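You operate a simulated robot arm through the tools that you are given. There is no shell and no other tool. Be economical: measure what you need, move in short steps, check, and stop when the job is done.

You run a simulated robot arm. Do the job below in one go: nothing can be reset, and whatever is moved stays where it is left.

JOB
Put one of the red tins from the top of the long steel table on the top of the old chest. Put the plum syrup bottle from the bench end beside the urn on the top of the bin table and the almond syrup bottle on the bench top before the pumps. Fetch the closed blue carton and set it on the left end of the long bench. Put the small iron weight on the bench top before the blender. Put three of the cream sweets from the shelf of the white table on the silver large steel plate. Close the three-cell carton lid. Do these in any order. Set down upright: red tin, syrup bottle, small iron weight.

It is judged by the outcome, as a careful person would: the job done as asked, and still so three seconds after it is handed in. It fails if anything else is knocked over, pushed out of place, dropped, spilled or broken. A push-on lid holds only when it is set on centred and level and pressed home; a screw cap is set on level and turned clockwise until tight.

ROBOT AND FRAMES
A 7-joint arm with a vacuum gripper on a trunk, on a base that drives. Base frame: it is fixed to the floor where the robot stands at the start and does not move with it; the origin is under the middle of the robot, x ahead of it, y to its left, z up; the surface under the hand at the start is at about z = 86. Lengths are in cm, angles in rad, forces in N, time in s.
With the tool pointing down near the work surface it reaches from about 10 to 62 cm from the robot's upright axis, wherever it stands. Its first joint turns from -1.204 to 3.002 rad. Places, roughly: bench top before the blender (38x23 cm) [540, -74, 84]; bench top before the pumps (24x29 cm) [544, -136, 84]; closed blue carton [550, -175, 100]; cream sweet (5x4x3 cm) [740, 160, 50]; large steel plate (18x18x1 cm) [990, 40, 50]; left end of the long bench [1020, -80, 90]; red tin [50, 0, 100]; small iron weight [825, -25, 75]; syrup bottle [550, -50, 100]; three-cell carton lid [1020, -300, 100]; top of the bin table (144x15 cm) [640, -182, 70]; top of the old chest [-180, 60, 60]. Payload 1.06 kg.
Tool frame: the origin (TCP) lies in the middle of the cups' lips, and z points out of the cups. The gripper has 1 cup of 2.4 cm across, covering 2.4 by 2.4 cm (tool x, y); the bellows give 0.8 cm. With the vacuum on, a cup seals on a smooth face that it is pressed against (1 to 4 N); it does not hold porous or soft things. The pull reaches 23 N.
Orientation is that of the tool frame in the base frame, as [roll, pitch, yaw] about the fixed x, y, z axes, in that order (R = Rz(yaw) Ry(pitch) Rx(roll)). With the cups facing straight down, the tool's x points along the base's -x, its y along +y and its z along -z.

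CONTROLS
- The arm moves only by the tool send_rows. Its argument "deltas" is one flat list of numbers, 6 for each row, row after row: the shift along the tool's x, y, z in units of 30 mm (1.0 is 30 mm), then the turn, a rotation vector about the tool's x, y, z in units of 8 degrees (1.0 is 8 degrees). In form: [dx, dy, dz, rx, ry, rz, dx, dy, dz, rx, ry, rz, ...]. A call has 1 to 20 rows; each row shifts and turns the commanded pose from where the row before left it, along the tool's axes as they then stand. "vacuum" is the vacuum: 1 switches it on, 0 off, set as the call begins (left out, the last holds). A call with a number of a shift or a turn outside -1 to 1 is refused whole. A row lasts 0.2 s, in which the tool goes at most 5 cm and 0.15 rad; a call with a longer step from one row to the next is refused whole, and so is a gripper value outside its range. A pose out of reach is approached as far as the arm can. The call stops where the force on the tool passes 40 N (or 10 N more than at its start, if that is more) or the arm is blocked; 0.2 s more then pass. The pull builds up within a second once a cup has sealed. Time passes only in rows, and 0.2 s behind the last, so rows that do not move give it time. It gives the time, the measured TCP pose, the force on the tool (base axes) and the pull of the vacuum at its end, in the units of the frame above (readings bear some noise), with the torque about the TCP (base axes, N m) and any sound that the robot's microphone picked up.
- Cameras (640 x 400 px; columns grow to the right, rows downward): "scene" is now at [14.17, 4.93, 124.8]; the picture's right is [0.60, -0.80, 0.00], its down [-0.51, -0.38, -0.77] and it looks along [0.62, 0.47, -0.63] (base axes); focal length 214 px, centre (320, 200). "wrist" rides on the gripper at [7.8, 1.9, -9.6] in the tool frame; the picture's right is [-0.24, 0.97, 0.00], its down [-0.71, -0.17, -0.68] and it looks along [-0.67, -0.16, 0.73] (tool axes); focal length 243 px, centre (320, 200). There is no depth. A picture from a camera that has moved, and an enlarged one, comes with that camera's place and axes in the base frame and with its lens. The place of the scene camera against the robot may be out by one fixed shift of up to 1.8 cm in any direction.
- camera(camera): a new picture of that camera. The clock stands still meanwhile.
- move_column(by): slides the trunk up (or, below 0, down) by that many cm; the arm and the scene camera ride with it, the base frame stays. It gives what a move gives, with no picture.
- steer(legs): drives the robot by 1 to 6 legs, each [ahead, left, turn to the left] in cm, cm and rad, along the robot's own axes; the way and the turn of a leg run together, so that a leg with both is an arc; at most 150 cm and 3.142 rad a leg. The arm and the cameras ride along, it lands a little off, and it stops where it bumps. It gives what a move gives.
- pan_tilt(pan, tilt): turns the head with the scene camera to pan (to the left, within 1.396 rad either way) and tilt (down, from -0.506 to 1.204), counted from straight ahead of the robot. It gives what a move gives.
- close_up(camera, box): a new picture of the part [left, top, right, bottom] of that camera's present view, enlarged. The clock stands still meanwhile.
- finish_job(): hands the job in; it is judged then, once.

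Work in short steps. Places have to be worked out from the pictures, the camera data and where the tool is seen: move nearer, look again, correct. Check each grasp and each placing, and mend what went wrong. You have 493 turns and 234 pictures in all, those below and enlarged ones among them. Switch the vacuum off and draw the arm clear of the work before you hand the job in, unless the task says otherwise.

The tools are called after "Call:" as name(argument=value, ...) on one line, values as JSON. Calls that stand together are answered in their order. send_rows: Moves the arm, as the interface text tells. Its arguments: {"type":"object","properties":{"deltas":{"type":"array","items":{"type":"number"}},"vacuum":{"type":"number"}},"required":["deltas"]} The other tools are called the same way: move_column (by) slides the trunk up or down; steer (legs) drives the base; pan_tilt (pan, tilt) turns the head that bears the scene camera; camera (camera) takes a picture; close_up (camera, box) takes an enlarged picture of a part of a camera's view; finish_job () hands the job in.

At the start:

```text
t: 0.0
tool_pos: [16.59, 22.09, 110.58]
ee_rot: [-3.141, 0.002, 3.141]
ft_force: [-0.4, 0.4, 0.2]
ft_torque: [0.01, -0.04, -0.04]
pull: 0.1
trunk travel left (down, up): [-40.0, 9.2]
robot x, y, heading: [-0.28, 0.25, 0.0]
head pan, tilt: [0.646, 0.684]
```

scene: 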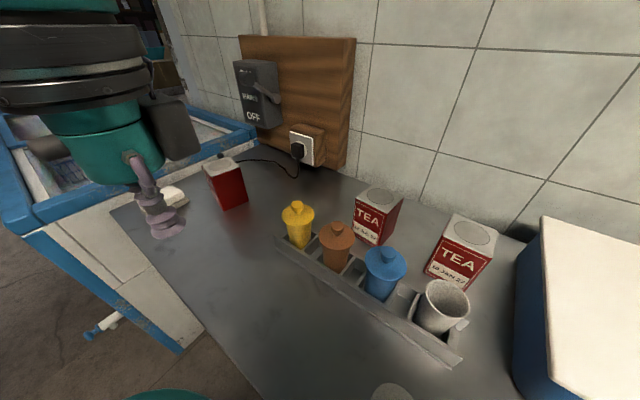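
wrist: 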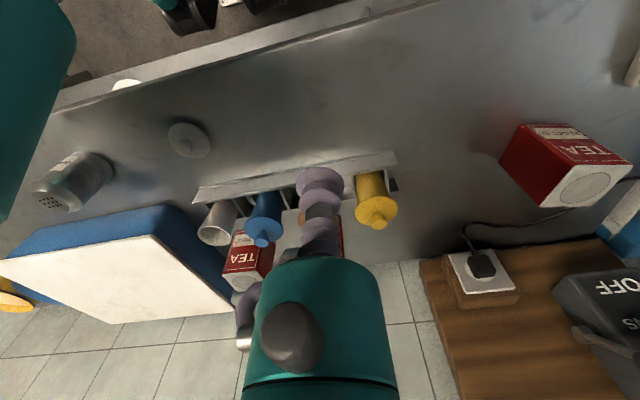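

The red tins stand at the back of the steel table; the left one is isolated at about (38, 55). I look closer.

Call:
close_up(camera="scene", box=[130, 120, 290, 220])

Call:
close_up(camera="wrist", box=[480, 100, 640, 200])

Call:
pan_tilt(pan=1.3, tilt=0.5)

Call:
camera(camera="scene")

```text
4.00 times, centred on (210, 170) of scene
camera zoom: at [14.17, 4.93, 124.8], right [0.6, -0.8, 0.0], down [-0.51, -0.38, -0.77], along [0.62, 0.47, -0.63], focal length 858 px, centre (760, 320)
```

zoom: 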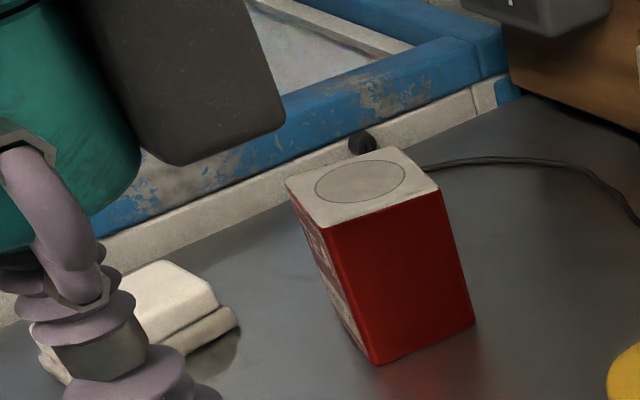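

```text
4.00 times, centred on (560, 150) of wrist
camera zoom: at [8.69, 23.87, 120.24], right [0.24, 0.97, 0.0], down [0.71, -0.17, 0.69], along [0.67, -0.16, -0.73], focal length 970 px, centre (-640, 400)
```

zoom: 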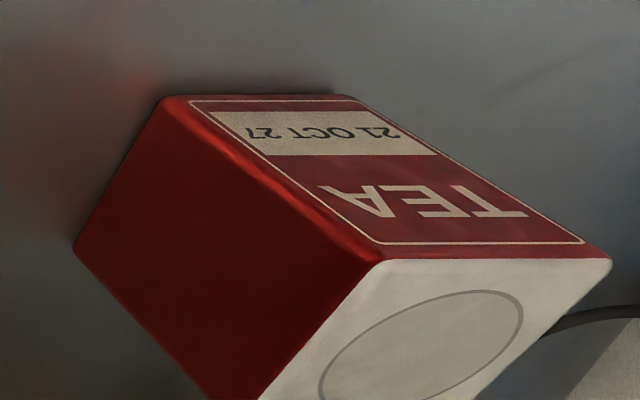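

```text
t: 1.0
tool_pos: [16.45, 22.03, 110.55]
ee_rot: [3.141, 0.003, 3.141]
ft_force: [0.2, 0.3, -0.3]
ft_torque: [0.02, -0.01, 0.04]
pull: 0.1
trunk travel left (down, up): [-40.0, 9.2]
robot x, y, heading: [0.3, -0.01, 0.001]
head pan, tilt: [1.3, 0.499]
```

```text
229 pictures are left
camera scene: at [9.78, 8.56, 126.44], right [0.96, -0.27, 0.0], down [-0.13, -0.46, -0.88], along [0.24, 0.85, -0.48], focal length 214 px, centre (320, 200)
```

scene: 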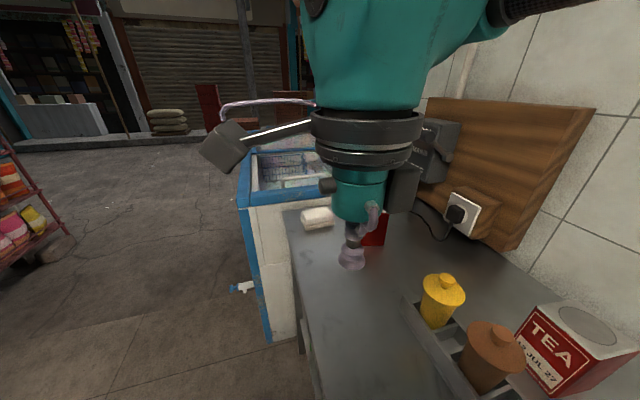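

The tin top centre triangulates to about (35.7, 51, 98). I drive 20 cm to the left to have it well in reach.

Call:
steer(legs=[[0, 20, 0]])

Call:
camera(camera="wrist")

```text
t: 3.4
tool_pos: [16.42, 42.11, 110.64]
ee_rot: [3.141, 0.004, -3.14]
ft_force: [0.1, 0.7, 0.6]
ft_torque: [-0.02, 0.0, 0.01]
pull: 0.0
trunk travel left (down, up): [-40.0, 9.2]
robot x, y, heading: [-0.05, 19.99, 0.001]
head pan, tilt: [1.3, 0.499]
```

```text
228 pictures are left
camera wrist: at [8.6, 43.88, 120.24], right [0.23, 0.97, 0.0], down [0.71, -0.17, 0.69], along [0.67, -0.16, -0.73], focal length 243 px, centre (320, 200)
```

wrist: 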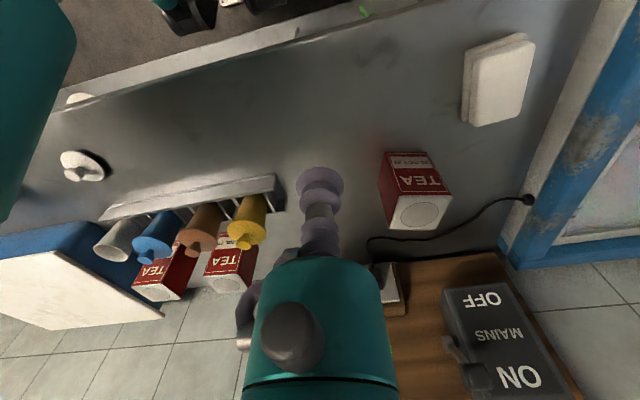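

Tin top now reads about (35, 51.3, 97.5). I move above it.

Call:
send_rows(deltas=[-1, 0.51, 0, 0, 0, 0, -1, 0.51, 0, 0, 0, 0, -1, 0.51, 0.3, 0, 0, 0, -1, 0.51, 0.3, 0, 0, 0, -1, 0.51, 0.5, 0, 0, 0, -1, 0.51, 0.5, 0, 0, 0, -0.2, 0, 0, 0, 0, 0])

Call:
camera(camera="wrist")

```text
t: 5.0
tool_pos: [26.44, 43.63, 110.03]
ee_rot: [3.14, 0.0, -3.139]
ft_force: [-0.3, -0.1, -0.6]
ft_torque: [-0.02, -0.02, 0.0]
pull: 0.1
out of reach, approached as far as the arm can: row 2, 3, 4, 5, 6
trunk travel left (down, up): [-40.0, 9.2]
robot x, y, heading: [-0.14, 19.84, 0.004]
head pan, tilt: [1.3, 0.499]
```

```text
227 pictures are left
camera wrist: at [18.66, 45.46, 119.7], right [0.23, 0.97, 0.0], down [0.71, -0.17, 0.69], along [0.67, -0.16, -0.73], focal length 243 px, centre (320, 200)
```

wrist: 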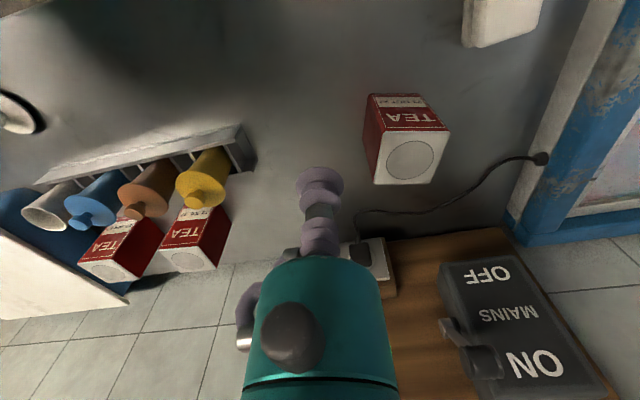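

The pose was clipped partway; I lower a bit first then continue toward the tin.

Call:
send_rows(deltas=[0, 0, 0.8, 0, 0, 0, 0, 0, 0.8, 0, 0, 0, -0.5, 0.5, 0, 0, 0, 0])

```text
t: 5.8
tool_pos: [26.43, 43.66, 105.25]
ee_rot: [3.141, 0.003, 3.14]
ft_force: [0.2, -0.1, 0.4]
ft_torque: [0.01, -0.01, -0.01]
pull: 0.0
out of reach, approached as far as the arm can: row 3
trunk travel left (down, up): [-40.0, 9.2]
robot x, y, heading: [0.14, 20.12, 0.002]
head pan, tilt: [1.3, 0.499]
```

Test which direction is limited with small moves.

Call:
send_rows(deltas=[-0.5, 0, 0, 0, 0, 0])

Call:
send_rows(deltas=[0, 0.5, 0, 0, 0, 0])

Call:
camera(camera="scene")

```text
t: 6.2
tool_pos: [28.29, 43.63, 105.32]
ee_rot: [3.141, 0.003, -3.141]
ft_force: [0.1, 0.2, -0.1]
ft_torque: [-0.01, 0.06, -0.03]
pull: 0.0
trunk travel left (down, up): [-40.0, 9.2]
robot x, y, heading: [-0.09, 19.54, -0.0]
head pan, tilt: [1.3, 0.499]
```

```text
t: 6.6
tool_pos: [28.23, 43.67, 105.21]
ee_rot: [-3.14, 0.004, -3.141]
ft_force: [0.6, 0.3, -0.2]
ft_torque: [0.0, 0.0, 0.0]
pull: 0.1
out of reach, approached as far as the arm can: row 1
trunk travel left (down, up): [-40.0, 9.2]
robot x, y, heading: [-0.07, 19.63, 0.003]
head pan, tilt: [1.3, 0.499]
```

```text
226 pictures are left
camera scene: at [9.73, 28.54, 126.44], right [0.96, -0.26, 0.0], down [-0.13, -0.46, -0.88], along [0.23, 0.85, -0.48], focal length 214 px, centre (320, 200)
```

scene: 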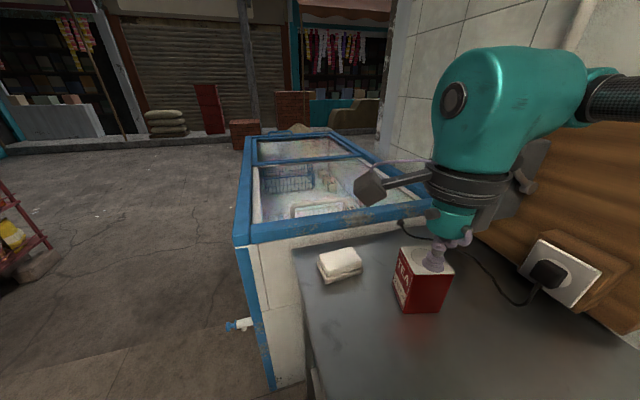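

The +y direction is what's limited; I drive 8 cm left instead, carrying the arm over the tin (tool is 7 cm above it).

Call:
steer(legs=[[0, 8, 0]])

Call:
send_rows(deltas=[-0.7, 0, 0, 0, 0, 0, -0.7, 0, 0, 0, 0, 0, -0.7, 0, 0, 0, 0, 0])

Call:
camera(camera="wrist")

Call:
camera(camera="scene")

```text
t: 8.0
tool_pos: [28.18, 51.65, 105.37]
ee_rot: [-3.141, 0.005, -3.141]
ft_force: [-0.3, 0.2, -0.3]
ft_torque: [-0.03, 0.03, -0.02]
pull: 0.1
trunk travel left (down, up): [-40.0, 9.2]
robot x, y, heading: [-0.16, 28.16, 0.003]
head pan, tilt: [1.3, 0.499]
```

```text
t: 8.8
tool_pos: [33.82, 51.32, 105.63]
ee_rot: [3.138, 0.004, 3.139]
ft_force: [0.2, 0.5, -0.7]
ft_torque: [-0.01, -0.01, 0.02]
pull: 0.0
out of reach, approached as far as the arm can: row 3
trunk travel left (down, up): [-40.0, 9.2]
robot x, y, heading: [-0.24, 28.31, -0.001]
head pan, tilt: [1.3, 0.499]
```

```text
225 pictures are left
camera wrist: at [25.98, 53.1, 115.22], right [0.24, 0.97, 0.0], down [0.71, -0.18, 0.69], along [0.67, -0.16, -0.73], focal length 243 px, centre (320, 200)
```

wrist: 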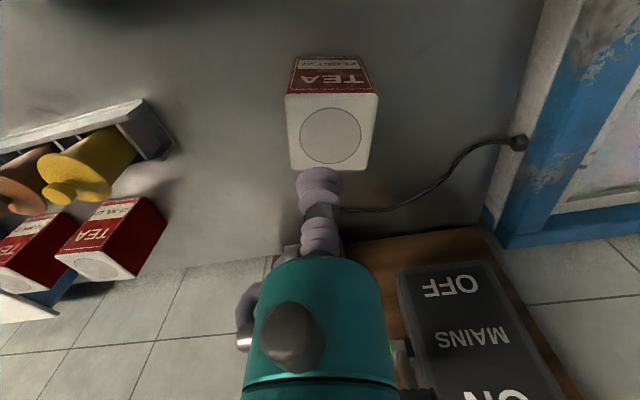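

```text
224 pictures are left
camera scene: at [9.69, 36.58, 126.45], right [0.96, -0.27, 0.0], down [-0.13, -0.46, -0.88], along [0.23, 0.85, -0.48], focal length 214 px, centre (320, 200)
```

scene: 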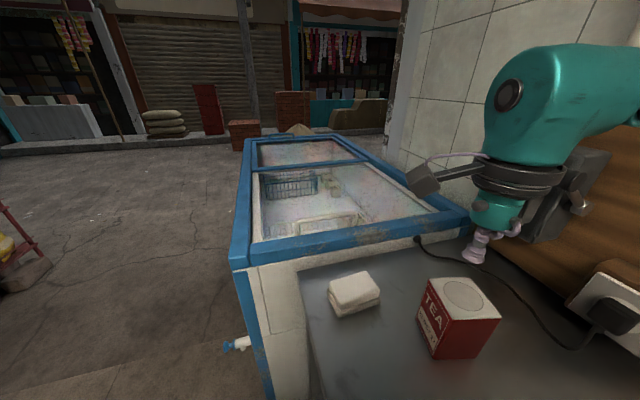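

The tin centre is about (35.2, 51.8), tool at (33.8, 51.3). I lower to z≈100.5 and try to shift the last bit.

Call:
send_rows(deltas=[0, 0, 0.8, 0, 0, 0, 0, 0, 0.8, 0, 0, 0, -0.4, 0, 0, 0, 0, 0])

```text
t: 9.6
tool_pos: [35.03, 51.27, 100.67]
ee_rot: [-3.14, 0.002, -3.141]
ft_force: [0.2, 0.0, -0.1]
ft_torque: [-0.02, -0.01, -0.01]
pull: 0.1
trunk travel left (down, up): [-40.0, 9.2]
robot x, y, heading: [-0.23, 28.02, 0.0]
head pan, tilt: [1.3, 0.499]
```

Now at (35.0, 51.3, 100.7), good. Vacuum on and descend slowly until contact.

Call:
send_rows(deltas=[0, 0, 0.3, 0, 0, 0, 0, 0, 0.3, 0, 0, 0, 0, 0, 0.15, 0, 0, 0], vacuum=1)

```text
t: 10.4
tool_pos: [35.0, 51.36, 98.41]
ee_rot: [-3.141, 0.003, -3.141]
ft_force: [0.1, 0.0, -0.3]
ft_torque: [0.03, 0.04, 0.03]
pull: 0.1
trunk travel left (down, up): [-40.0, 9.2]
robot x, y, heading: [0.23, 28.28, 0.003]
head pan, tilt: [1.3, 0.499]
```

Not touching yet; smaller steps down.

Call:
send_rows(deltas=[0, 0, 0.12, 0, 0, 0, 0, 0, 0.12, 0, 0, 0])

```text
t: 11.0
tool_pos: [35.15, 51.38, 97.77]
ee_rot: [3.14, 0.003, -3.14]
ft_force: [0.3, 0.1, -0.1]
ft_torque: [-0.02, 0.02, -0.02]
pull: 0.1
trunk travel left (down, up): [-40.0, 9.2]
robot x, y, heading: [-0.13, 28.06, -0.0]
head pan, tilt: [1.3, 0.499]
```

Call:
send_rows(deltas=[0, 0, 0.1, 0, 0, 0, 0, 0, 0.1, 0, 0, 0])

Call:
close_up(camera="scene", box=[380, 190, 540, 290])

```text
t: 11.6
tool_pos: [35.12, 51.44, 97.13]
ee_rot: [3.14, 0.004, -3.141]
ft_force: [0.4, 0.4, -0.1]
ft_torque: [-0.03, 0.04, 0.01]
pull: 23.2
trunk travel left (down, up): [-40.0, 9.2]
robot x, y, heading: [-0.01, 28.1, 0.002]
head pan, tilt: [1.3, 0.499]
```

```text
4.00 times, centred on (460, 240) of scene
camera zoom: at [9.72, 36.58, 126.44], right [0.96, -0.27, 0.0], down [-0.13, -0.46, -0.88], along [0.23, 0.85, -0.48], focal length 858 px, centre (-240, 40)
```

zoom: 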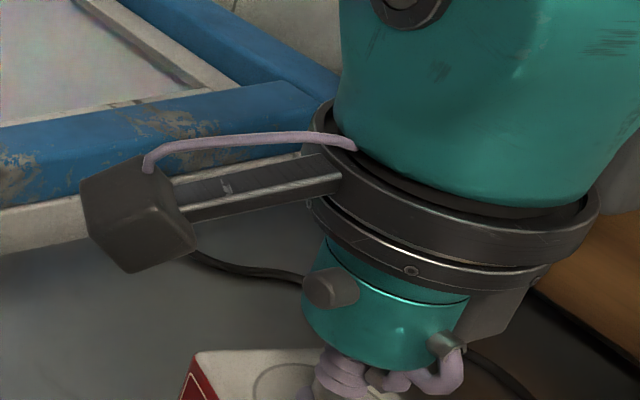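

Sealed (pull 23.2). I lift about 10 cm.

Call:
send_rows(deltas=[0, 0, -0.3, 0, 0, 0, 0, 0, -0.6, 0, 0, 0, 0, 0, -0.8, 0, 0, 0, 0, 0, -0.8, 0, 0, 0, 0, 0, -0.3, 0, 0, 0])

Call:
camera(camera="scene")

```text
t: 12.8
tool_pos: [35.8, 50.92, 105.6]
ee_rot: [3.14, 0.003, 3.14]
ft_force: [0.2, 0.8, -2.8]
ft_torque: [-0.03, 0.0, 0.02]
pull: 23.2
out of reach, approached as far as the arm can: row 2, 5
trunk travel left (down, up): [-40.0, 9.2]
robot x, y, heading: [-0.26, 28.05, 0.003]
head pan, tilt: [1.3, 0.499]
```

```text
222 pictures are left
camera scene: at [9.73, 36.58, 126.44], right [0.96, -0.27, 0.0], down [-0.13, -0.46, -0.88], along [0.23, 0.85, -0.48], focal length 214 px, centre (320, 200)
```

scene: 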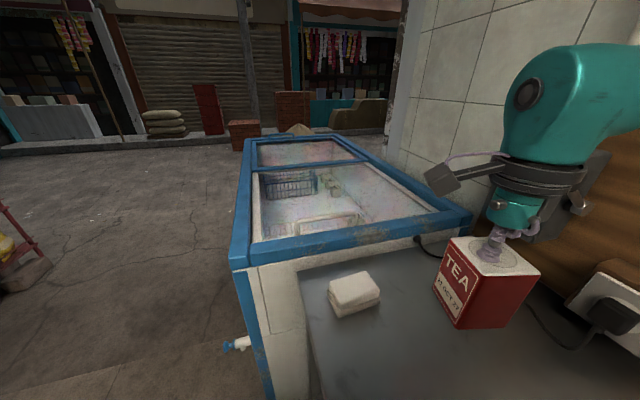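

Tin is held upright and clear. I retract the arm toward the robot and look behind toward the chest.

Call:
send_rows(deltas=[0.8, -0.3, 0, 0, 0, 0, 0.8, -0.3, 0, 0, 0, 0, 0.8, -0.3, 0, 0, 0, 0, 0.8, -0.3, 0, 0, 0, 0, 0.8, -0.3, 0, 0, 0, 0, 0.8, -0.3, 0, 0, 0, 0])

Call:
steer(legs=[[-35, 0, 0], [0, 0, 1.57]])

Call:
pan_tilt(pan=1.2, tilt=0.3)

Call:
camera(camera="scene")

```text
t: 14.2
tool_pos: [21.46, 45.26, 105.78]
ee_rot: [3.141, 0.003, -3.14]
ft_force: [0.2, 0.2, -2.1]
ft_torque: [-0.01, 0.01, -0.01]
pull: 23.0
trunk travel left (down, up): [-40.0, 9.2]
robot x, y, heading: [0.19, 28.27, 0.001]
head pan, tilt: [1.3, 0.499]
```

```text
t: 20.1
tool_pos: [-50.04, 50.39, 105.79]
ee_rot: [3.14, 0.004, -1.618]
ft_force: [1.0, -0.5, -2.6]
ft_torque: [-0.02, -0.02, 0.01]
pull: 22.8
trunk travel left (down, up): [-40.0, 9.2]
robot x, y, heading: [-33.92, 28.29, 1.521]
head pan, tilt: [1.3, 0.499]
```

```text
t: 20.9
tool_pos: [-49.89, 50.42, 105.69]
ee_rot: [3.14, 0.004, -1.615]
ft_force: [-0.1, 0.7, -2.7]
ft_torque: [-0.02, 0.03, -0.02]
pull: 23.2
trunk travel left (down, up): [-40.0, 9.2]
robot x, y, heading: [-33.6, 28.3, 1.521]
head pan, tilt: [1.201, 0.3]
```

```text
221 pictures are left
camera scene: at [-42.02, 38.95, 128.28], right [0.4, 0.91, 0.0], down [0.27, -0.12, -0.96], along [-0.87, 0.39, -0.3], focal length 214 px, centre (320, 200)
```

scene: 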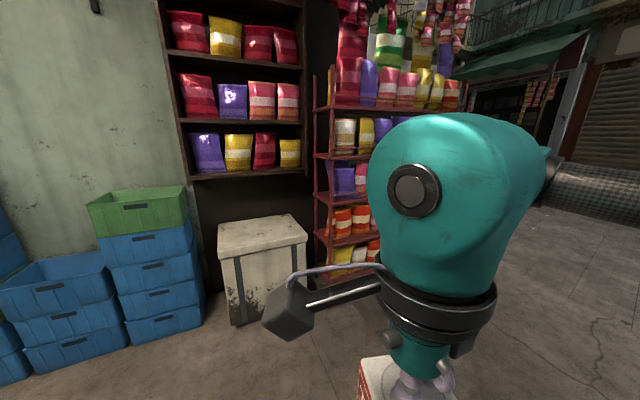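

Chest front edge is at x≈-162, spanning y 30–82, top about z 60 and empty. I turn to face it and drive closer.

Call:
steer(legs=[[0, 0, 1.62], [40, -27, 0]])

Call:
pan_tilt(pan=0.0, tilt=0.6)

Call:
camera(camera="scene")

```text
t: 27.7
tool_pos: [-95.98, 37.57, 105.9]
ee_rot: [3.14, 0.002, -0.007]
ft_force: [0.0, 0.0, -2.4]
ft_torque: [0.01, -0.06, 0.0]
pull: 22.8
trunk travel left (down, up): [-40.0, 9.2]
robot x, y, heading: [-74.06, 54.65, 3.132]
head pan, tilt: [1.201, 0.3]
```

```text
t: 29.1
tool_pos: [-96.04, 37.58, 105.83]
ee_rot: [3.141, 0.005, -0.006]
ft_force: [-0.4, 0.6, -2.4]
ft_torque: [-0.01, -0.03, -0.02]
pull: 23.2
trunk travel left (down, up): [-40.0, 9.2]
robot x, y, heading: [-74.42, 54.29, 3.133]
head pan, tilt: [0.0, 0.6]
```

```text
220 pictures are left
camera scene: at [-90.57, 54.51, 125.54], right [0.01, 1.0, 0.0], down [0.56, 0.0, -0.83], along [-0.83, 0.01, -0.56], focal length 214 px, centre (320, 200)
```

scene: 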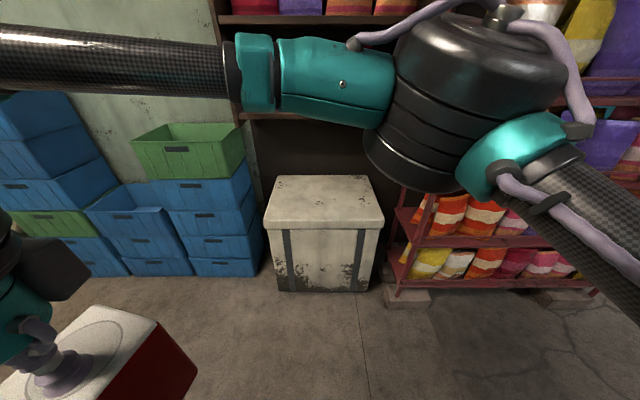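

Chest top front edge x≈-167, back x≈-214, y centre ≈57.6. I drive ahead 50 cm and lower the trunk 22 cm.

Call:
steer(legs=[[51, 0, 0.008]])

Call:
move_column(by=-22)

Call:
camera(camera="scene")

```text
t: 32.0
tool_pos: [-145.28, 37.7, 105.75]
ee_rot: [-3.14, 0.002, -0.003]
ft_force: [-0.2, -0.2, -3.0]
ft_torque: [0.01, -0.05, -0.01]
pull: 23.0
trunk travel left (down, up): [-40.0, 9.2]
robot x, y, heading: [-123.72, 54.91, 3.143]
head pan, tilt: [0.0, 0.6]
```

```text
t: 34.4
tool_pos: [-145.35, 37.67, 83.84]
ee_rot: [-3.141, 0.004, -0.004]
ft_force: [-0.1, -0.3, -2.1]
ft_torque: [-0.01, -0.05, 0.02]
pull: 22.9
trunk travel left (down, up): [-18.0, 31.2]
robot x, y, heading: [-123.13, 54.86, 3.142]
head pan, tilt: [0.0, 0.6]
```

```text
219 pictures are left
camera scene: at [-145.81, 54.69, 103.02], right [0.0, 1.0, 0.0], down [0.56, 0.0, -0.83], along [-0.83, 0.0, -0.56], focal length 214 px, centre (320, 200)
```

scene: 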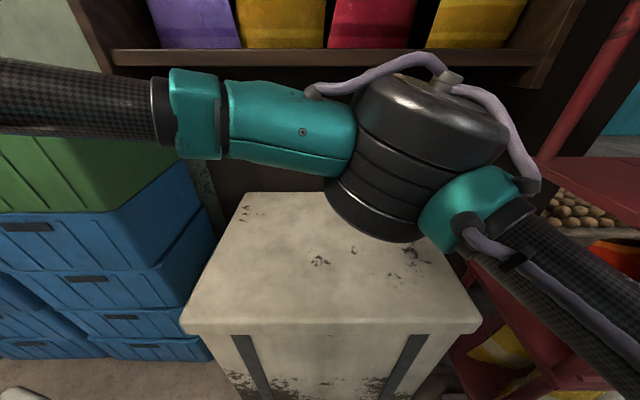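

Tin bottom is ~12 cm above the chest. I move the tin over the chest (tool x is now base +x, tool y base −y).

Call:
send_rows(deltas=[-0.9, -0.5, 0, 0, 0, 0, -0.9, -0.5, 0, 0, 0, 0, -0.9, -0.5, 0, 0, 0, 0, -0.9, -0.5, 0, 0, 0, 0, -0.9, -0.5, 0, 0, 0, 0, -0.9, -0.5, 0, 0, 0, 0, -0.9, -0.5, 0, 0, 0, 0, -0.9, -0.5, 0, 0, 0, 0, -0.9, -0.5, 0, 0, 0, 0, -0.9, -0.5, 0, 0, 0, 0, -0.9, -0.5, 0, 0, 0, 0])

Call:
camera(camera="scene")

```text
t: 36.8
tool_pos: [-175.13, 54.27, 83.6]
ee_rot: [-3.141, 0.004, -0.002]
ft_force: [0.1, 0.5, -2.9]
ft_torque: [-0.02, -0.06, 0.0]
pull: 23.2
trunk travel left (down, up): [-18.0, 31.2]
robot x, y, heading: [-123.7, 54.81, 3.136]
head pan, tilt: [0.0, 0.6]
```

```text
218 pictures are left
camera scene: at [-145.83, 54.7, 103.01], right [0.0, 1.0, 0.0], down [0.57, 0.0, -0.82], along [-0.82, 0.0, -0.57], focal length 214 px, centre (320, 200)
```

scene: 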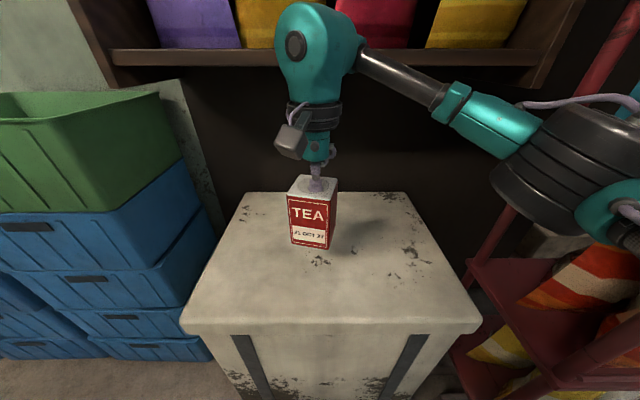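

Tin is 6 cm inside the front edge; I go down 9 cm, then slowly.

Call:
send_rows(deltas=[-0.3, 0, 0.6, 0, 0, 0, -0.3, 0, 0.6, 0, 0, 0, 0, 0, 0.6, 0, 0, 0, 0, 0, 0.6, 0, 0, 0, 0, 0, 0.5, 0, 0, 0])

Call:
camera(camera="scene")

```text
t: 38.0
tool_pos: [-176.78, 54.38, 74.88]
ee_rot: [3.142, 0.003, -0.003]
ft_force: [-0.1, 0.4, -2.3]
ft_torque: [-0.01, -0.03, 0.02]
pull: 22.8
trunk travel left (down, up): [-18.0, 31.2]
robot x, y, heading: [-123.68, 54.86, 3.141]
head pan, tilt: [0.0, 0.6]
```

```text
217 pictures are left
camera scene: at [-145.83, 54.7, 103.01], right [0.0, 1.0, 0.0], down [0.57, 0.0, -0.82], along [-0.82, 0.0, -0.57], focal length 214 px, centre (320, 200)
```

scene: 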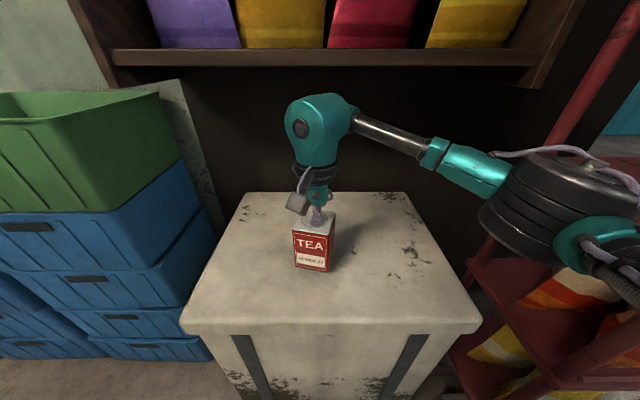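

Continue down in small steps until the load is carried.

Call:
send_rows(deltas=[0, 0, 0.25, 0, 0, 0, 0, 0, 0.25, 0, 0, 0, 0, 0, 0.15, 0, 0, 0])

```text
t: 38.8
tool_pos: [-176.92, 54.11, 73.16]
ee_rot: [3.14, 0.003, -0.004]
ft_force: [-0.5, 0.3, -0.8]
ft_torque: [0.02, -0.03, -0.01]
pull: 22.5
trunk travel left (down, up): [-18.0, 31.2]
robot x, y, heading: [-123.54, 55.23, 3.142]
head pan, tilt: [0.0, 0.6]
```

Call:
send_rows(deltas=[0, 0, 0.1, 0, 0, 0])

```text
t: 39.2
tool_pos: [-176.82, 54.22, 73.01]
ee_rot: [3.138, 0.009, -0.003]
ft_force: [-3.6, -0.4, 13.6]
ft_torque: [0.02, -0.02, -0.01]
pull: 22.6
trunk travel left (down, up): [-18.0, 31.2]
robot x, y, heading: [-123.2, 55.03, 3.138]
head pan, tilt: [0.0, 0.6]
```

Contact (13 N). I release and rise.

Call:
send_rows(deltas=[0, 0, -0.05, 0, 0, 0, 0, 0, 0, 0, 0, 0, 0, 0, 0, 0, 0, 0, 0, 0, 0, 0, 0, 0], vacuum=0)

Call:
send_rows(deltas=[0, 0, -0.2, 0, 0, 0, 0, 0, -0.5, 0, 0, 0, 0, 0, -0.8, 0, 0, 0, 0, 0, -0.8, 0, 0, 0, 0, 0, -0.8, 0, 0, 0])

Call:
camera(camera="scene")

```text
t: 40.2
tool_pos: [-176.85, 54.33, 73.0]
ee_rot: [3.141, 0.004, -0.003]
ft_force: [-0.3, 0.9, 0.7]
ft_torque: [0.01, 0.02, -0.01]
pull: 0.0
trunk travel left (down, up): [-18.0, 31.2]
robot x, y, heading: [-123.58, 54.86, 3.145]
head pan, tilt: [0.0, 0.6]
```

```text
t: 41.4
tool_pos: [-176.56, 54.2, 82.42]
ee_rot: [3.14, 0.003, -0.003]
ft_force: [-0.5, -0.7, 0.2]
ft_torque: [0.01, -0.03, 0.03]
pull: 0.0
trunk travel left (down, up): [-18.0, 31.2]
robot x, y, heading: [-123.81, 55.12, 3.139]
head pan, tilt: [0.0, 0.6]
```

```text
216 pictures are left
camera scene: at [-145.81, 54.7, 103.02], right [0.0, 1.0, 0.0], down [0.56, 0.0, -0.83], along [-0.83, 0.0, -0.56], focal length 214 px, centre (320, 200)
```

scene: 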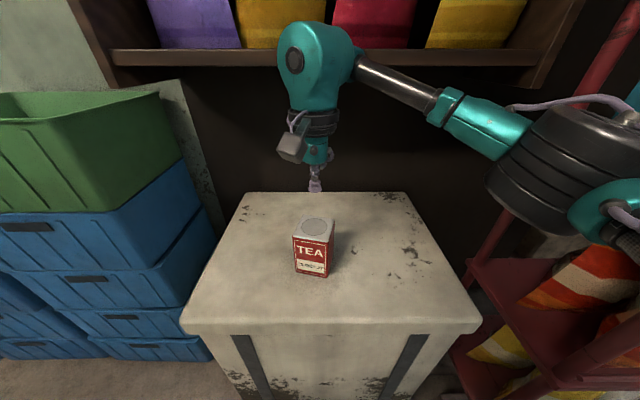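

Tin stands on the chest. I retract the arm, raise the trunk, back off and look around for the route to the other places.

Call:
send_rows(deltas=[0.9, 0.2, 0, 0, 0, 0, 0.9, 0.2, 0, 0, 0, 0, 0.9, 0.2, 0, 0, 0, 0, 0.9, 0.2, 0, 0, 0, 0, 0.9, 0.3, 0, 0, 0, 0, 0.9, 0.3, 0, 0, 0, 0, 0.9, 0.3, 0, 0, 0, 0, 0.9, 0.4, 0, 0, 0, 0, 0.9, 0.4, 0, 0, 0, 0, 0.9, 0.4, 0, 0, 0, 0])

Call:
move_column(by=22)

Call:
steer(legs=[[-50, 0, 0], [0, 0, 1.57]])

Call:
pan_tilt(pan=0.5, tilt=0.2)

Call:
camera(camera="scene")

```text
t: 43.6
tool_pos: [-149.74, 45.56, 82.38]
ee_rot: [-3.14, 0.003, -0.003]
ft_force: [1.3, -0.1, 0.0]
ft_torque: [0.02, -0.01, 0.01]
pull: 0.0
trunk travel left (down, up): [-18.0, 31.2]
robot x, y, heading: [-123.18, 54.4, 3.139]
head pan, tilt: [0.0, 0.6]
```

```text
t: 45.9
tool_pos: [-149.73, 45.48, 104.36]
ee_rot: [-3.141, 0.001, 0.0]
ft_force: [-1.0, -0.3, -0.1]
ft_torque: [0.01, -0.02, 0.0]
pull: 0.0
trunk travel left (down, up): [-40.0, 9.2]
robot x, y, heading: [-123.68, 55.18, 3.143]
head pan, tilt: [0.0, 0.6]
```

```text
t: 52.6
tool_pos: [-65.68, 28.19, 104.35]
ee_rot: [3.141, 0.003, 1.544]
ft_force: [-0.2, -0.7, -0.1]
ft_torque: [-0.04, 0.02, 0.0]
pull: 0.1
trunk travel left (down, up): [-40.0, 9.2]
robot x, y, heading: [-74.35, 54.48, -1.599]
head pan, tilt: [0.0, 0.6]
```

```text
t: 53.5
tool_pos: [-65.62, 28.13, 104.31]
ee_rot: [-3.141, 0.003, 1.544]
ft_force: [-0.5, 1.2, 0.1]
ft_torque: [0.0, -0.01, 0.02]
pull: 0.0
trunk travel left (down, up): [-40.0, 9.2]
robot x, y, heading: [-74.37, 54.16, -1.598]
head pan, tilt: [0.499, 0.201]
```

```text
215 pictures are left
camera scene: at [-70.41, 38.64, 129.21], right [-0.89, -0.45, 0.0], down [-0.09, 0.18, -0.98], along [0.44, -0.87, -0.2], focal length 214 px, centre (320, 200)
```

scene: 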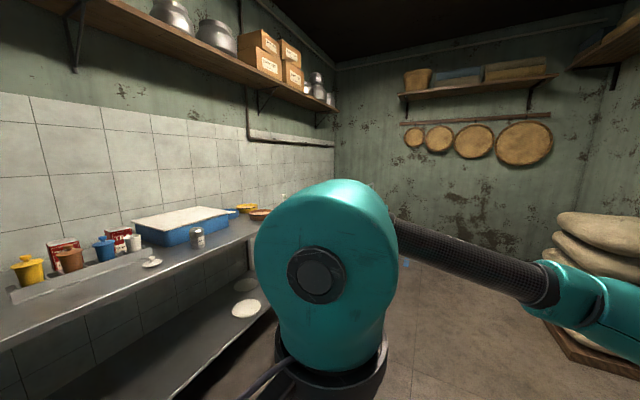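

The room closes at −y; the exit must be the street at +y past the freezer. I turn and drive that way and look.

Call:
steer(legs=[[0, 0, 3.14], [120, 0, 0]])

Call:
pan_tilt(pan=-0.6, tilt=0.2)

Call:
camera(camera="scene")

```text
t: 66.8
tool_pos: [-77.1, 198.85, 104.41]
ee_rot: [-3.141, 0.003, -1.611]
ft_force: [0.1, 0.0, -0.4]
ft_torque: [0.04, -0.01, 0.02]
pull: 0.0
trunk travel left (down, up): [-40.0, 9.2]
robot x, y, heading: [-68.78, 172.49, 1.53]
head pan, tilt: [0.499, 0.201]
```

```text
t: 68.1
tool_pos: [-77.08, 198.74, 104.24]
ee_rot: [3.141, 0.003, -1.613]
ft_force: [0.6, -0.8, -0.3]
ft_torque: [-0.04, -0.01, 0.03]
pull: 0.0
trunk travel left (down, up): [-40.0, 9.2]
robot x, y, heading: [-68.9, 172.02, 1.528]
head pan, tilt: [-0.6, 0.201]
```

```text
214 pictures are left
camera scene: at [-62.94, 186.99, 129.21], right [0.8, -0.6, 0.0], down [-0.12, -0.16, -0.98], along [0.59, 0.79, -0.2], focal length 214 px, centre (320, 200)
```

scene: 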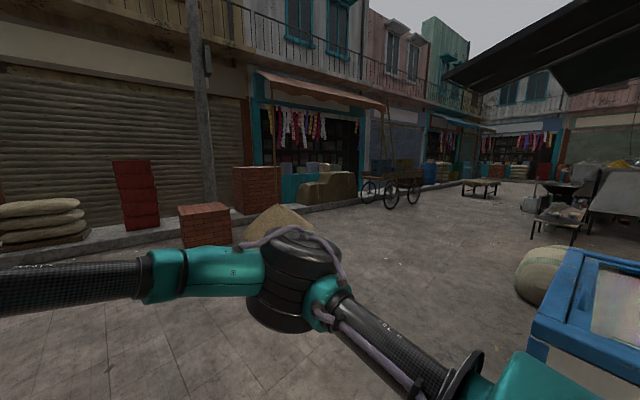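

A street runs along +x with stalls on its right. I drive out to y≈280, turn to +x and look ahead.

Call:
steer(legs=[[105, 0, 0], [0, 0, -1.53], [150, 0, 0]])

Call:
pan_tilt(pan=-0.5, tilt=0.25)

Call:
camera(camera="scene")

```text
t: 84.3
tool_pos: [113.81, 284.35, 104.34]
ee_rot: [3.14, 0.003, -3.134]
ft_force: [0.4, -1.5, -0.1]
ft_torque: [0.0, -0.02, 0.0]
pull: 0.1
trunk travel left (down, up): [-40.0, 9.2]
robot x, y, heading: [87.5, 274.9, 0.003]
head pan, tilt: [-0.6, 0.201]
```

```text
t: 84.9
tool_pos: [113.78, 284.3, 104.32]
ee_rot: [3.141, 0.004, -3.135]
ft_force: [-0.4, 1.0, -0.3]
ft_torque: [0.0, -0.03, -0.01]
pull: 0.1
trunk travel left (down, up): [-40.0, 9.2]
robot x, y, heading: [87.7, 275.11, 0.005]
head pan, tilt: [-0.499, 0.25]
```

```text
213 pictures are left
camera scene: at [103.18, 270.16, 128.76], right [-0.47, -0.88, 0.0], down [-0.22, 0.12, -0.97], along [0.85, -0.46, -0.25], focal length 214 px, centre (320, 200)
```

scene: 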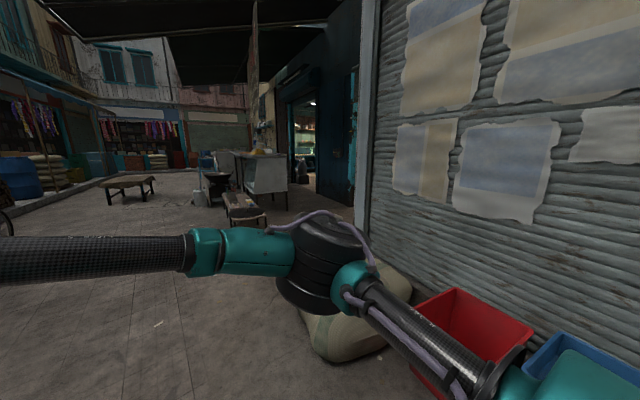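

A lit doorway appears ahead right, with a white counter near (600, 150). I drive on another 150 cm.

Call:
steer(legs=[[150, 0, 0]])

Call:
camera(camera="scene")

```text
t: 92.2
tool_pos: [260.2, 289.86, 104.3]
ee_rot: [3.141, 0.004, -3.089]
ft_force: [-0.1, 1.0, -0.1]
ft_torque: [0.0, 0.01, 0.02]
pull: 0.0
trunk travel left (down, up): [-40.0, 9.2]
robot x, y, heading: [234.64, 279.33, 0.058]
head pan, tilt: [-0.499, 0.25]
```

```text
212 pictures are left
camera scene: at [250.46, 275.3, 128.76], right [-0.43, -0.9, 0.0], down [-0.22, 0.11, -0.97], along [0.87, -0.42, -0.25], focal length 214 px, centre (320, 200)
```

scene: 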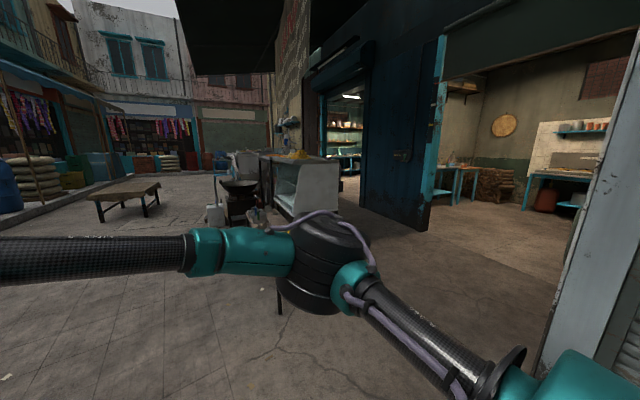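

The room beyond the corrugated wall opens at roughly x 290–450, y≈50–100. I drive diagonally toward it and look.

Call:
steer(legs=[[0, 0, -0.9], [120, 0, 0]])

Call:
pan_tilt(pan=0.2, tilt=0.25)

Call:
camera(camera="scene")

Call:
pan_tilt(pan=-0.9, tilt=0.25)

Call:
camera(camera="scene")

```text
t: 100.7
tool_pos: [340.37, 176.37, 104.29]
ee_rot: [3.14, 0.002, 2.321]
ft_force: [0.0, 0.4, -0.5]
ft_torque: [-0.01, 0.0, -0.01]
pull: 0.0
trunk travel left (down, up): [-40.0, 9.2]
robot x, y, heading: [315.8, 189.1, -0.825]
head pan, tilt: [-0.499, 0.25]
```

```text
t: 101.8
tool_pos: [340.41, 176.37, 104.37]
ee_rot: [-3.14, 0.005, 2.32]
ft_force: [0.8, -0.5, -0.1]
ft_torque: [-0.01, -0.05, -0.01]
pull: 0.0
trunk travel left (down, up): [-40.0, 9.2]
robot x, y, heading: [315.17, 188.98, -0.819]
head pan, tilt: [0.201, 0.25]
```

```text
211 pictures are left
camera scene: at [328.27, 178.02, 128.76], right [-0.58, -0.81, 0.0], down [-0.2, 0.14, -0.97], along [0.79, -0.56, -0.25], focal length 214 px, centre (320, 200)
```

scene: 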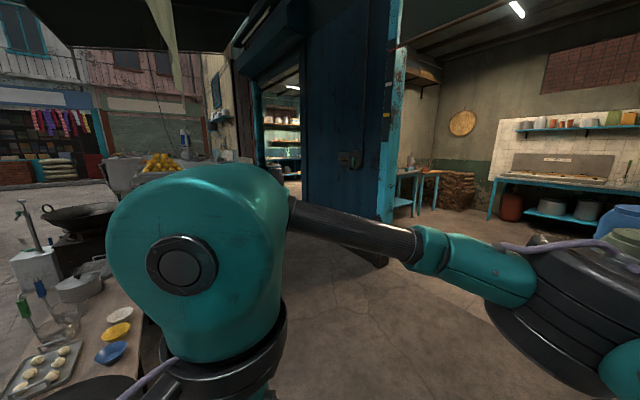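

```text
t: 103.1
tool_pos: [340.45, 176.29, 104.31]
ee_rot: [-3.141, 0.004, 2.318]
ft_force: [-0.2, -0.3, -0.5]
ft_torque: [0.01, -0.02, 0.01]
pull: 0.0
trunk travel left (down, up): [-40.0, 9.2]
robot x, y, heading: [315.57, 189.11, -0.823]
head pan, tilt: [-0.901, 0.25]
```

```text
210 pictures are left
camera scene: at [319.28, 174.22, 128.76], right [-0.99, 0.15, 0.0], down [0.04, 0.24, -0.97], along [-0.15, -0.96, -0.25], focal length 214 px, centre (320, 200)
```

scene: 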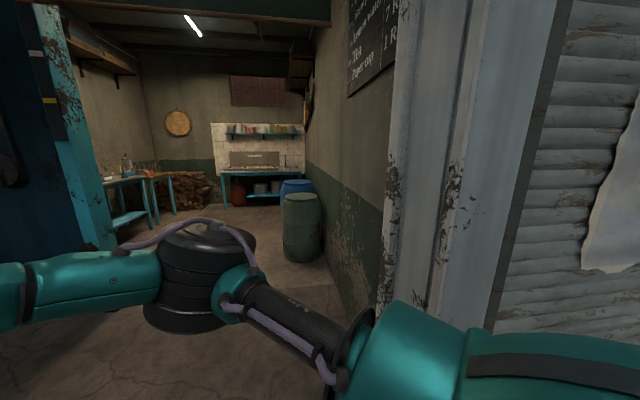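

The bench with the bottles is along x≈545 inside this room; the doorway spans x≈255–455 at y≈0–45. I drive in through the middle.

Call:
steer(legs=[[0, 0, -0.535], [150, 0, 0], [90, 0, 0], [0, 0, 1.357]])

Call:
pan_tilt(pan=0.2, tilt=0.3)

Call:
camera(camera="scene")

```text
t: 119.7
tool_pos: [396.08, -37.48, 104.33]
ee_rot: [-3.141, 0.005, 3.116]
ft_force: [-0.6, -0.2, 0.1]
ft_torque: [0.03, -0.01, 0.02]
pull: 0.0
trunk travel left (down, up): [-40.0, 9.2]
robot x, y, heading: [369.34, -46.33, -0.025]
head pan, tilt: [-0.901, 0.25]
```

```text
t: 121.0
tool_pos: [396.03, -37.6, 104.2]
ee_rot: [-3.141, 0.005, 3.117]
ft_force: [0.1, 0.3, -0.4]
ft_torque: [-0.03, -0.02, 0.01]
pull: 0.1
trunk travel left (down, up): [-40.0, 9.2]
robot x, y, heading: [369.98, -46.29, -0.027]
head pan, tilt: [0.201, 0.3]
```

```text
209 pictures are left
camera scene: at [386.25, -45.05, 128.29], right [0.17, -0.99, 0.0], down [-0.29, -0.05, -0.96], along [0.94, 0.16, -0.3], focal length 214 px, centre (320, 200)
```

scene: 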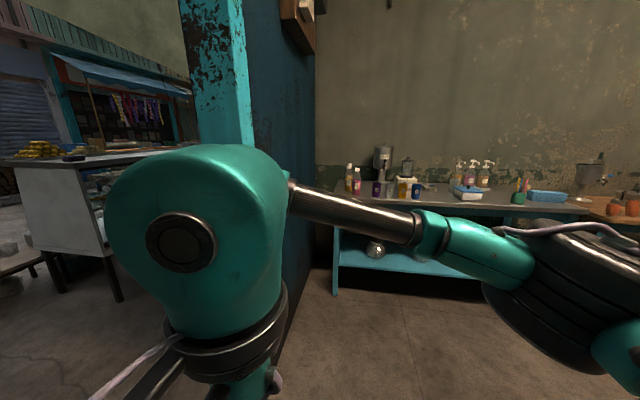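

The bench with bottles is visible, front edge x≈516. I drive closer to x≈465 and look down at the bench.

Call:
steer(legs=[[95, -25, 0.025]])

Call:
pan_tilt(pan=0.0, tilt=0.5)

Call:
camera(camera="scene")

Call:
camera(camera="wrist")

```text
t: 126.1
tool_pos: [490.06, -64.7, 104.37]
ee_rot: [-3.141, 0.005, 3.123]
ft_force: [0.8, -0.1, -0.2]
ft_torque: [-0.02, 0.0, 0.0]
pull: 0.1
trunk travel left (down, up): [-40.0, 9.2]
robot x, y, heading: [463.64, -73.82, -0.019]
head pan, tilt: [0.201, 0.3]
```

```text
t: 126.8
tool_pos: [489.99, -64.72, 104.26]
ee_rot: [-3.141, 0.003, 3.124]
ft_force: [-0.1, -0.6, 0.9]
ft_torque: [0.0, 0.04, -0.03]
pull: 0.0
trunk travel left (down, up): [-40.0, 9.2]
robot x, y, heading: [463.42, -73.4, -0.018]
head pan, tilt: [0.0, 0.499]
```

```text
208 pictures are left
camera scene: at [480.07, -74.1, 126.45], right [-0.02, -1.0, 0.0], down [-0.48, 0.01, -0.88], along [0.88, -0.02, -0.48], focal length 214 px, centre (320, 200)
```

scene: 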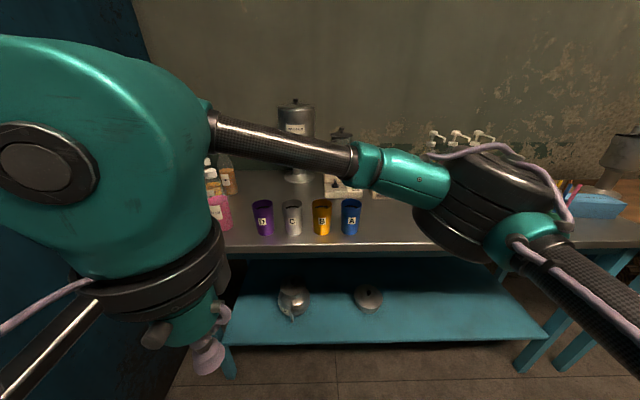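

```text
207 pictures are left
camera wrist: at [482.13, -62.69, 113.91], right [0.25, 0.97, 0.0], down [0.7, -0.19, 0.69], along [0.66, -0.17, -0.73], focal length 243 px, centre (320, 200)
```

wrist: 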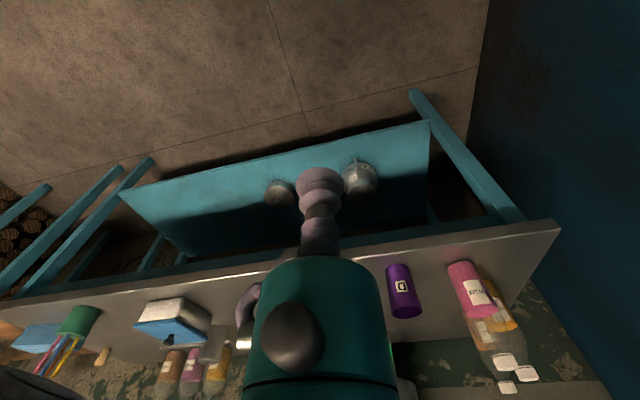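

Syrup bottles stand at the left end of the bench. I enlarge both views to read labels.

Call:
close_up(camera="wrist", box=[400, 230, 560, 400])

Call:
close_up(camera="scene", box=[190, 90, 350, 250])

```text
2.35 times, centred on (480, 315) of wrist
camera zoom: at [482.13, -62.69, 113.91], right [0.25, 0.97, 0.0], down [0.7, -0.19, 0.69], along [0.66, -0.17, -0.73], focal length 571 px, centre (-56, -71)
```

zoom: 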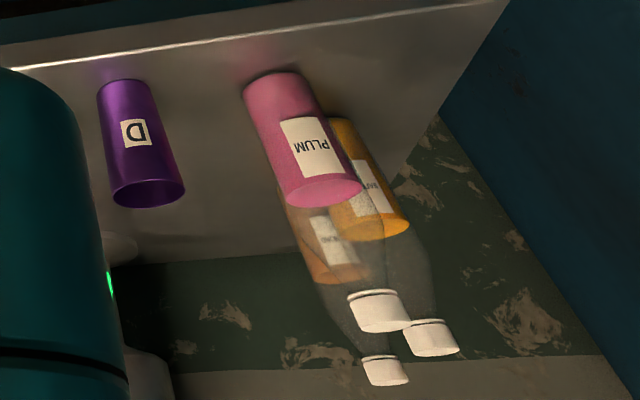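

```text
2.50 times, centred on (270, 170) of scene
camera zoom: at [480.07, -74.1, 126.45], right [-0.02, -1.0, 0.0], down [-0.48, 0.01, -0.88], along [0.88, -0.02, -0.48], focal length 536 px, centre (445, 275)
```

zoom: 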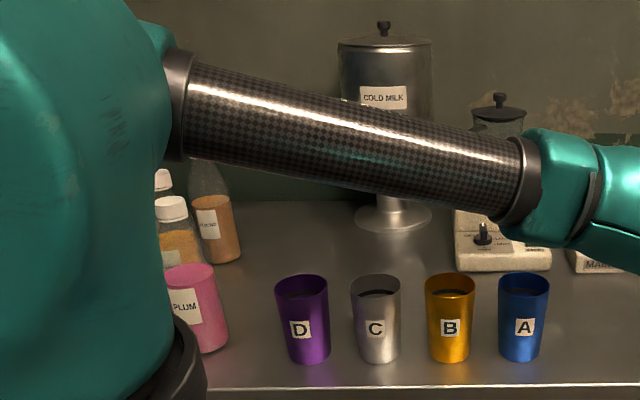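

Plum (pink) stands at about (536, −44.6) with cap at z≈103; saffron (546,−38) and a brown one (560,−38.6) behind. I drive closer and look again with the wrist camera.

Call:
steer(legs=[[32, 12, 0.019]])

Call:
camera(camera="wrist")

Call:
camera(camera="scene")

```text
t: 129.1
tool_pos: [522.05, -52.36, 104.24]
ee_rot: [3.14, 0.004, 3.138]
ft_force: [-0.2, 0.6, -0.4]
ft_torque: [0.01, 0.01, 0.0]
pull: 0.1
trunk travel left (down, up): [-40.0, 9.2]
robot x, y, heading: [495.95, -61.4, -0.008]
head pan, tilt: [0.0, 0.499]
```

```text
204 pictures are left
camera wrist: at [514.21, -50.54, 113.9], right [0.24, 0.97, 0.0], down [0.71, -0.17, 0.69], along [0.67, -0.16, -0.73], focal length 243 px, centre (320, 200)
```

wrist: 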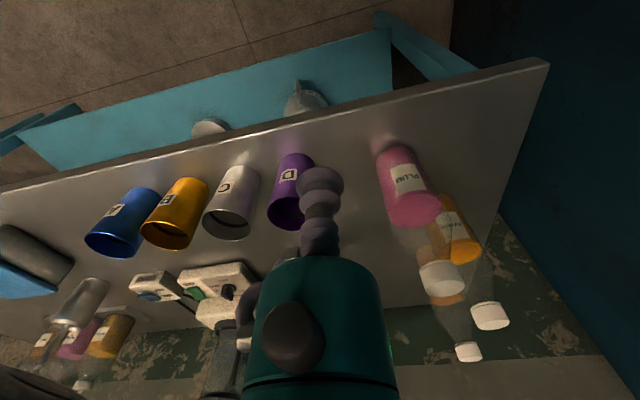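

```text
203 pictures are left
camera scene: at [512.33, -61.98, 126.44], right [0.0, -1.0, 0.0], down [-0.48, 0.0, -0.88], along [0.88, 0.0, -0.48], focal length 214 px, centre (320, 200)
```

scene: 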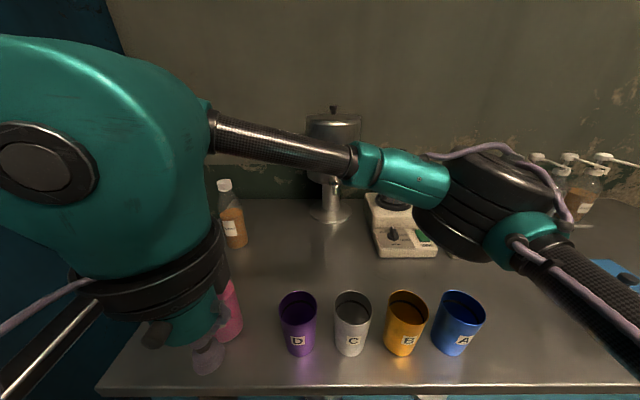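

Plum cap top triangulates to (535.6, −45.0, 103.6). I raise the trunk 9 cm and move over it.

Call:
move_column(by=9)

Call:
send_rows(deltas=[-0.9, 0.49, 0, 0, 0, 0, -0.9, 0.49, 0, 0, 0, 0, -0.9, 0.49, 0, 0, 0, 0, -0.9, 0.49, 0, 0, 0, 0, -0.9, 0.49, 0, 0, 0, 0])

Call:
camera(camera="wrist")

```text
t: 130.3
tool_pos: [522.09, -52.37, 113.15]
ee_rot: [3.142, 0.002, 3.138]
ft_force: [0.1, 0.2, 0.2]
ft_torque: [-0.01, -0.01, 0.0]
pull: 0.1
trunk travel left (down, up): [-49.0, 0.2]
robot x, y, heading: [496.01, -62.09, -0.005]
head pan, tilt: [0.0, 0.499]
```

```text
t: 131.5
tool_pos: [535.62, -44.91, 113.37]
ee_rot: [3.141, 0.003, 3.139]
ft_force: [0.7, 0.5, -1.0]
ft_torque: [0.01, 0.02, 0.02]
pull: 0.0
trunk travel left (down, up): [-49.0, 0.2]
robot x, y, heading: [496.06, -61.41, -0.002]
head pan, tilt: [0.0, 0.499]
```

```text
202 pictures are left
camera wrist: at [527.72, -43.06, 123.01], right [0.24, 0.97, 0.0], down [0.7, -0.17, 0.69], along [0.67, -0.16, -0.73], focal length 243 px, centre (320, 200)
```

wrist: 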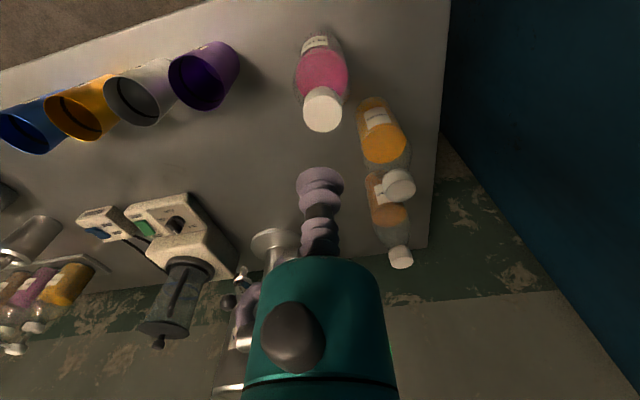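

Cap confirmed at (535.9, −44.7). Descend with vacuum on.

Call:
send_rows(deltas=[0, 0, 0.9, 0, 0, 0, 0, 0, 0.9, 0, 0, 0, 0, 0, 0.7, 0, 0, 0, 0, 0, 0.4, 0, 0, 0, 0, 0, 0.2, 0, 0, 0], vacuum=1)

```text
t: 132.7
tool_pos: [535.55, -45.1, 104.24]
ee_rot: [3.137, 0.006, 3.136]
ft_force: [1.5, -0.1, 16.0]
ft_torque: [-0.02, 0.03, 0.0]
pull: 22.8
trunk travel left (down, up): [-49.0, 0.2]
robot x, y, heading: [495.43, -61.78, -0.001]
head pan, tilt: [0.0, 0.499]
```

Sealed. Lift 9 cm and then retract toward me, away from the cups.

Call:
send_rows(deltas=[0, 0, -0.3, 0, 0, 0, 0, 0, -0.6, 0, 0, 0, 0, 0, -0.7, 0, 0, 0, 0, 0, -0.7, 0, 0, 0, 0, 0, -0.7, 0, 0, 0])

Call:
camera(camera="wrist")

```text
t: 133.9
tool_pos: [535.22, -45.0, 112.88]
ee_rot: [3.141, 0.003, 3.139]
ft_force: [0.3, 0.8, -4.6]
ft_torque: [0.01, 0.02, 0.0]
pull: 23.0
trunk travel left (down, up): [-49.0, 0.2]
robot x, y, heading: [495.66, -61.55, -0.0]
head pan, tilt: [0.0, 0.499]
```

```text
201 pictures are left
camera wrist: at [527.54, -43.21, 122.63], right [0.24, 0.97, 0.0], down [0.71, -0.17, 0.69], along [0.67, -0.16, -0.73], focal length 243 px, centre (320, 200)
```

wrist: 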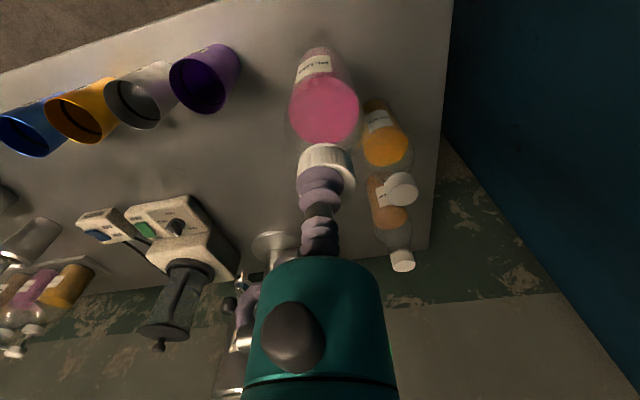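

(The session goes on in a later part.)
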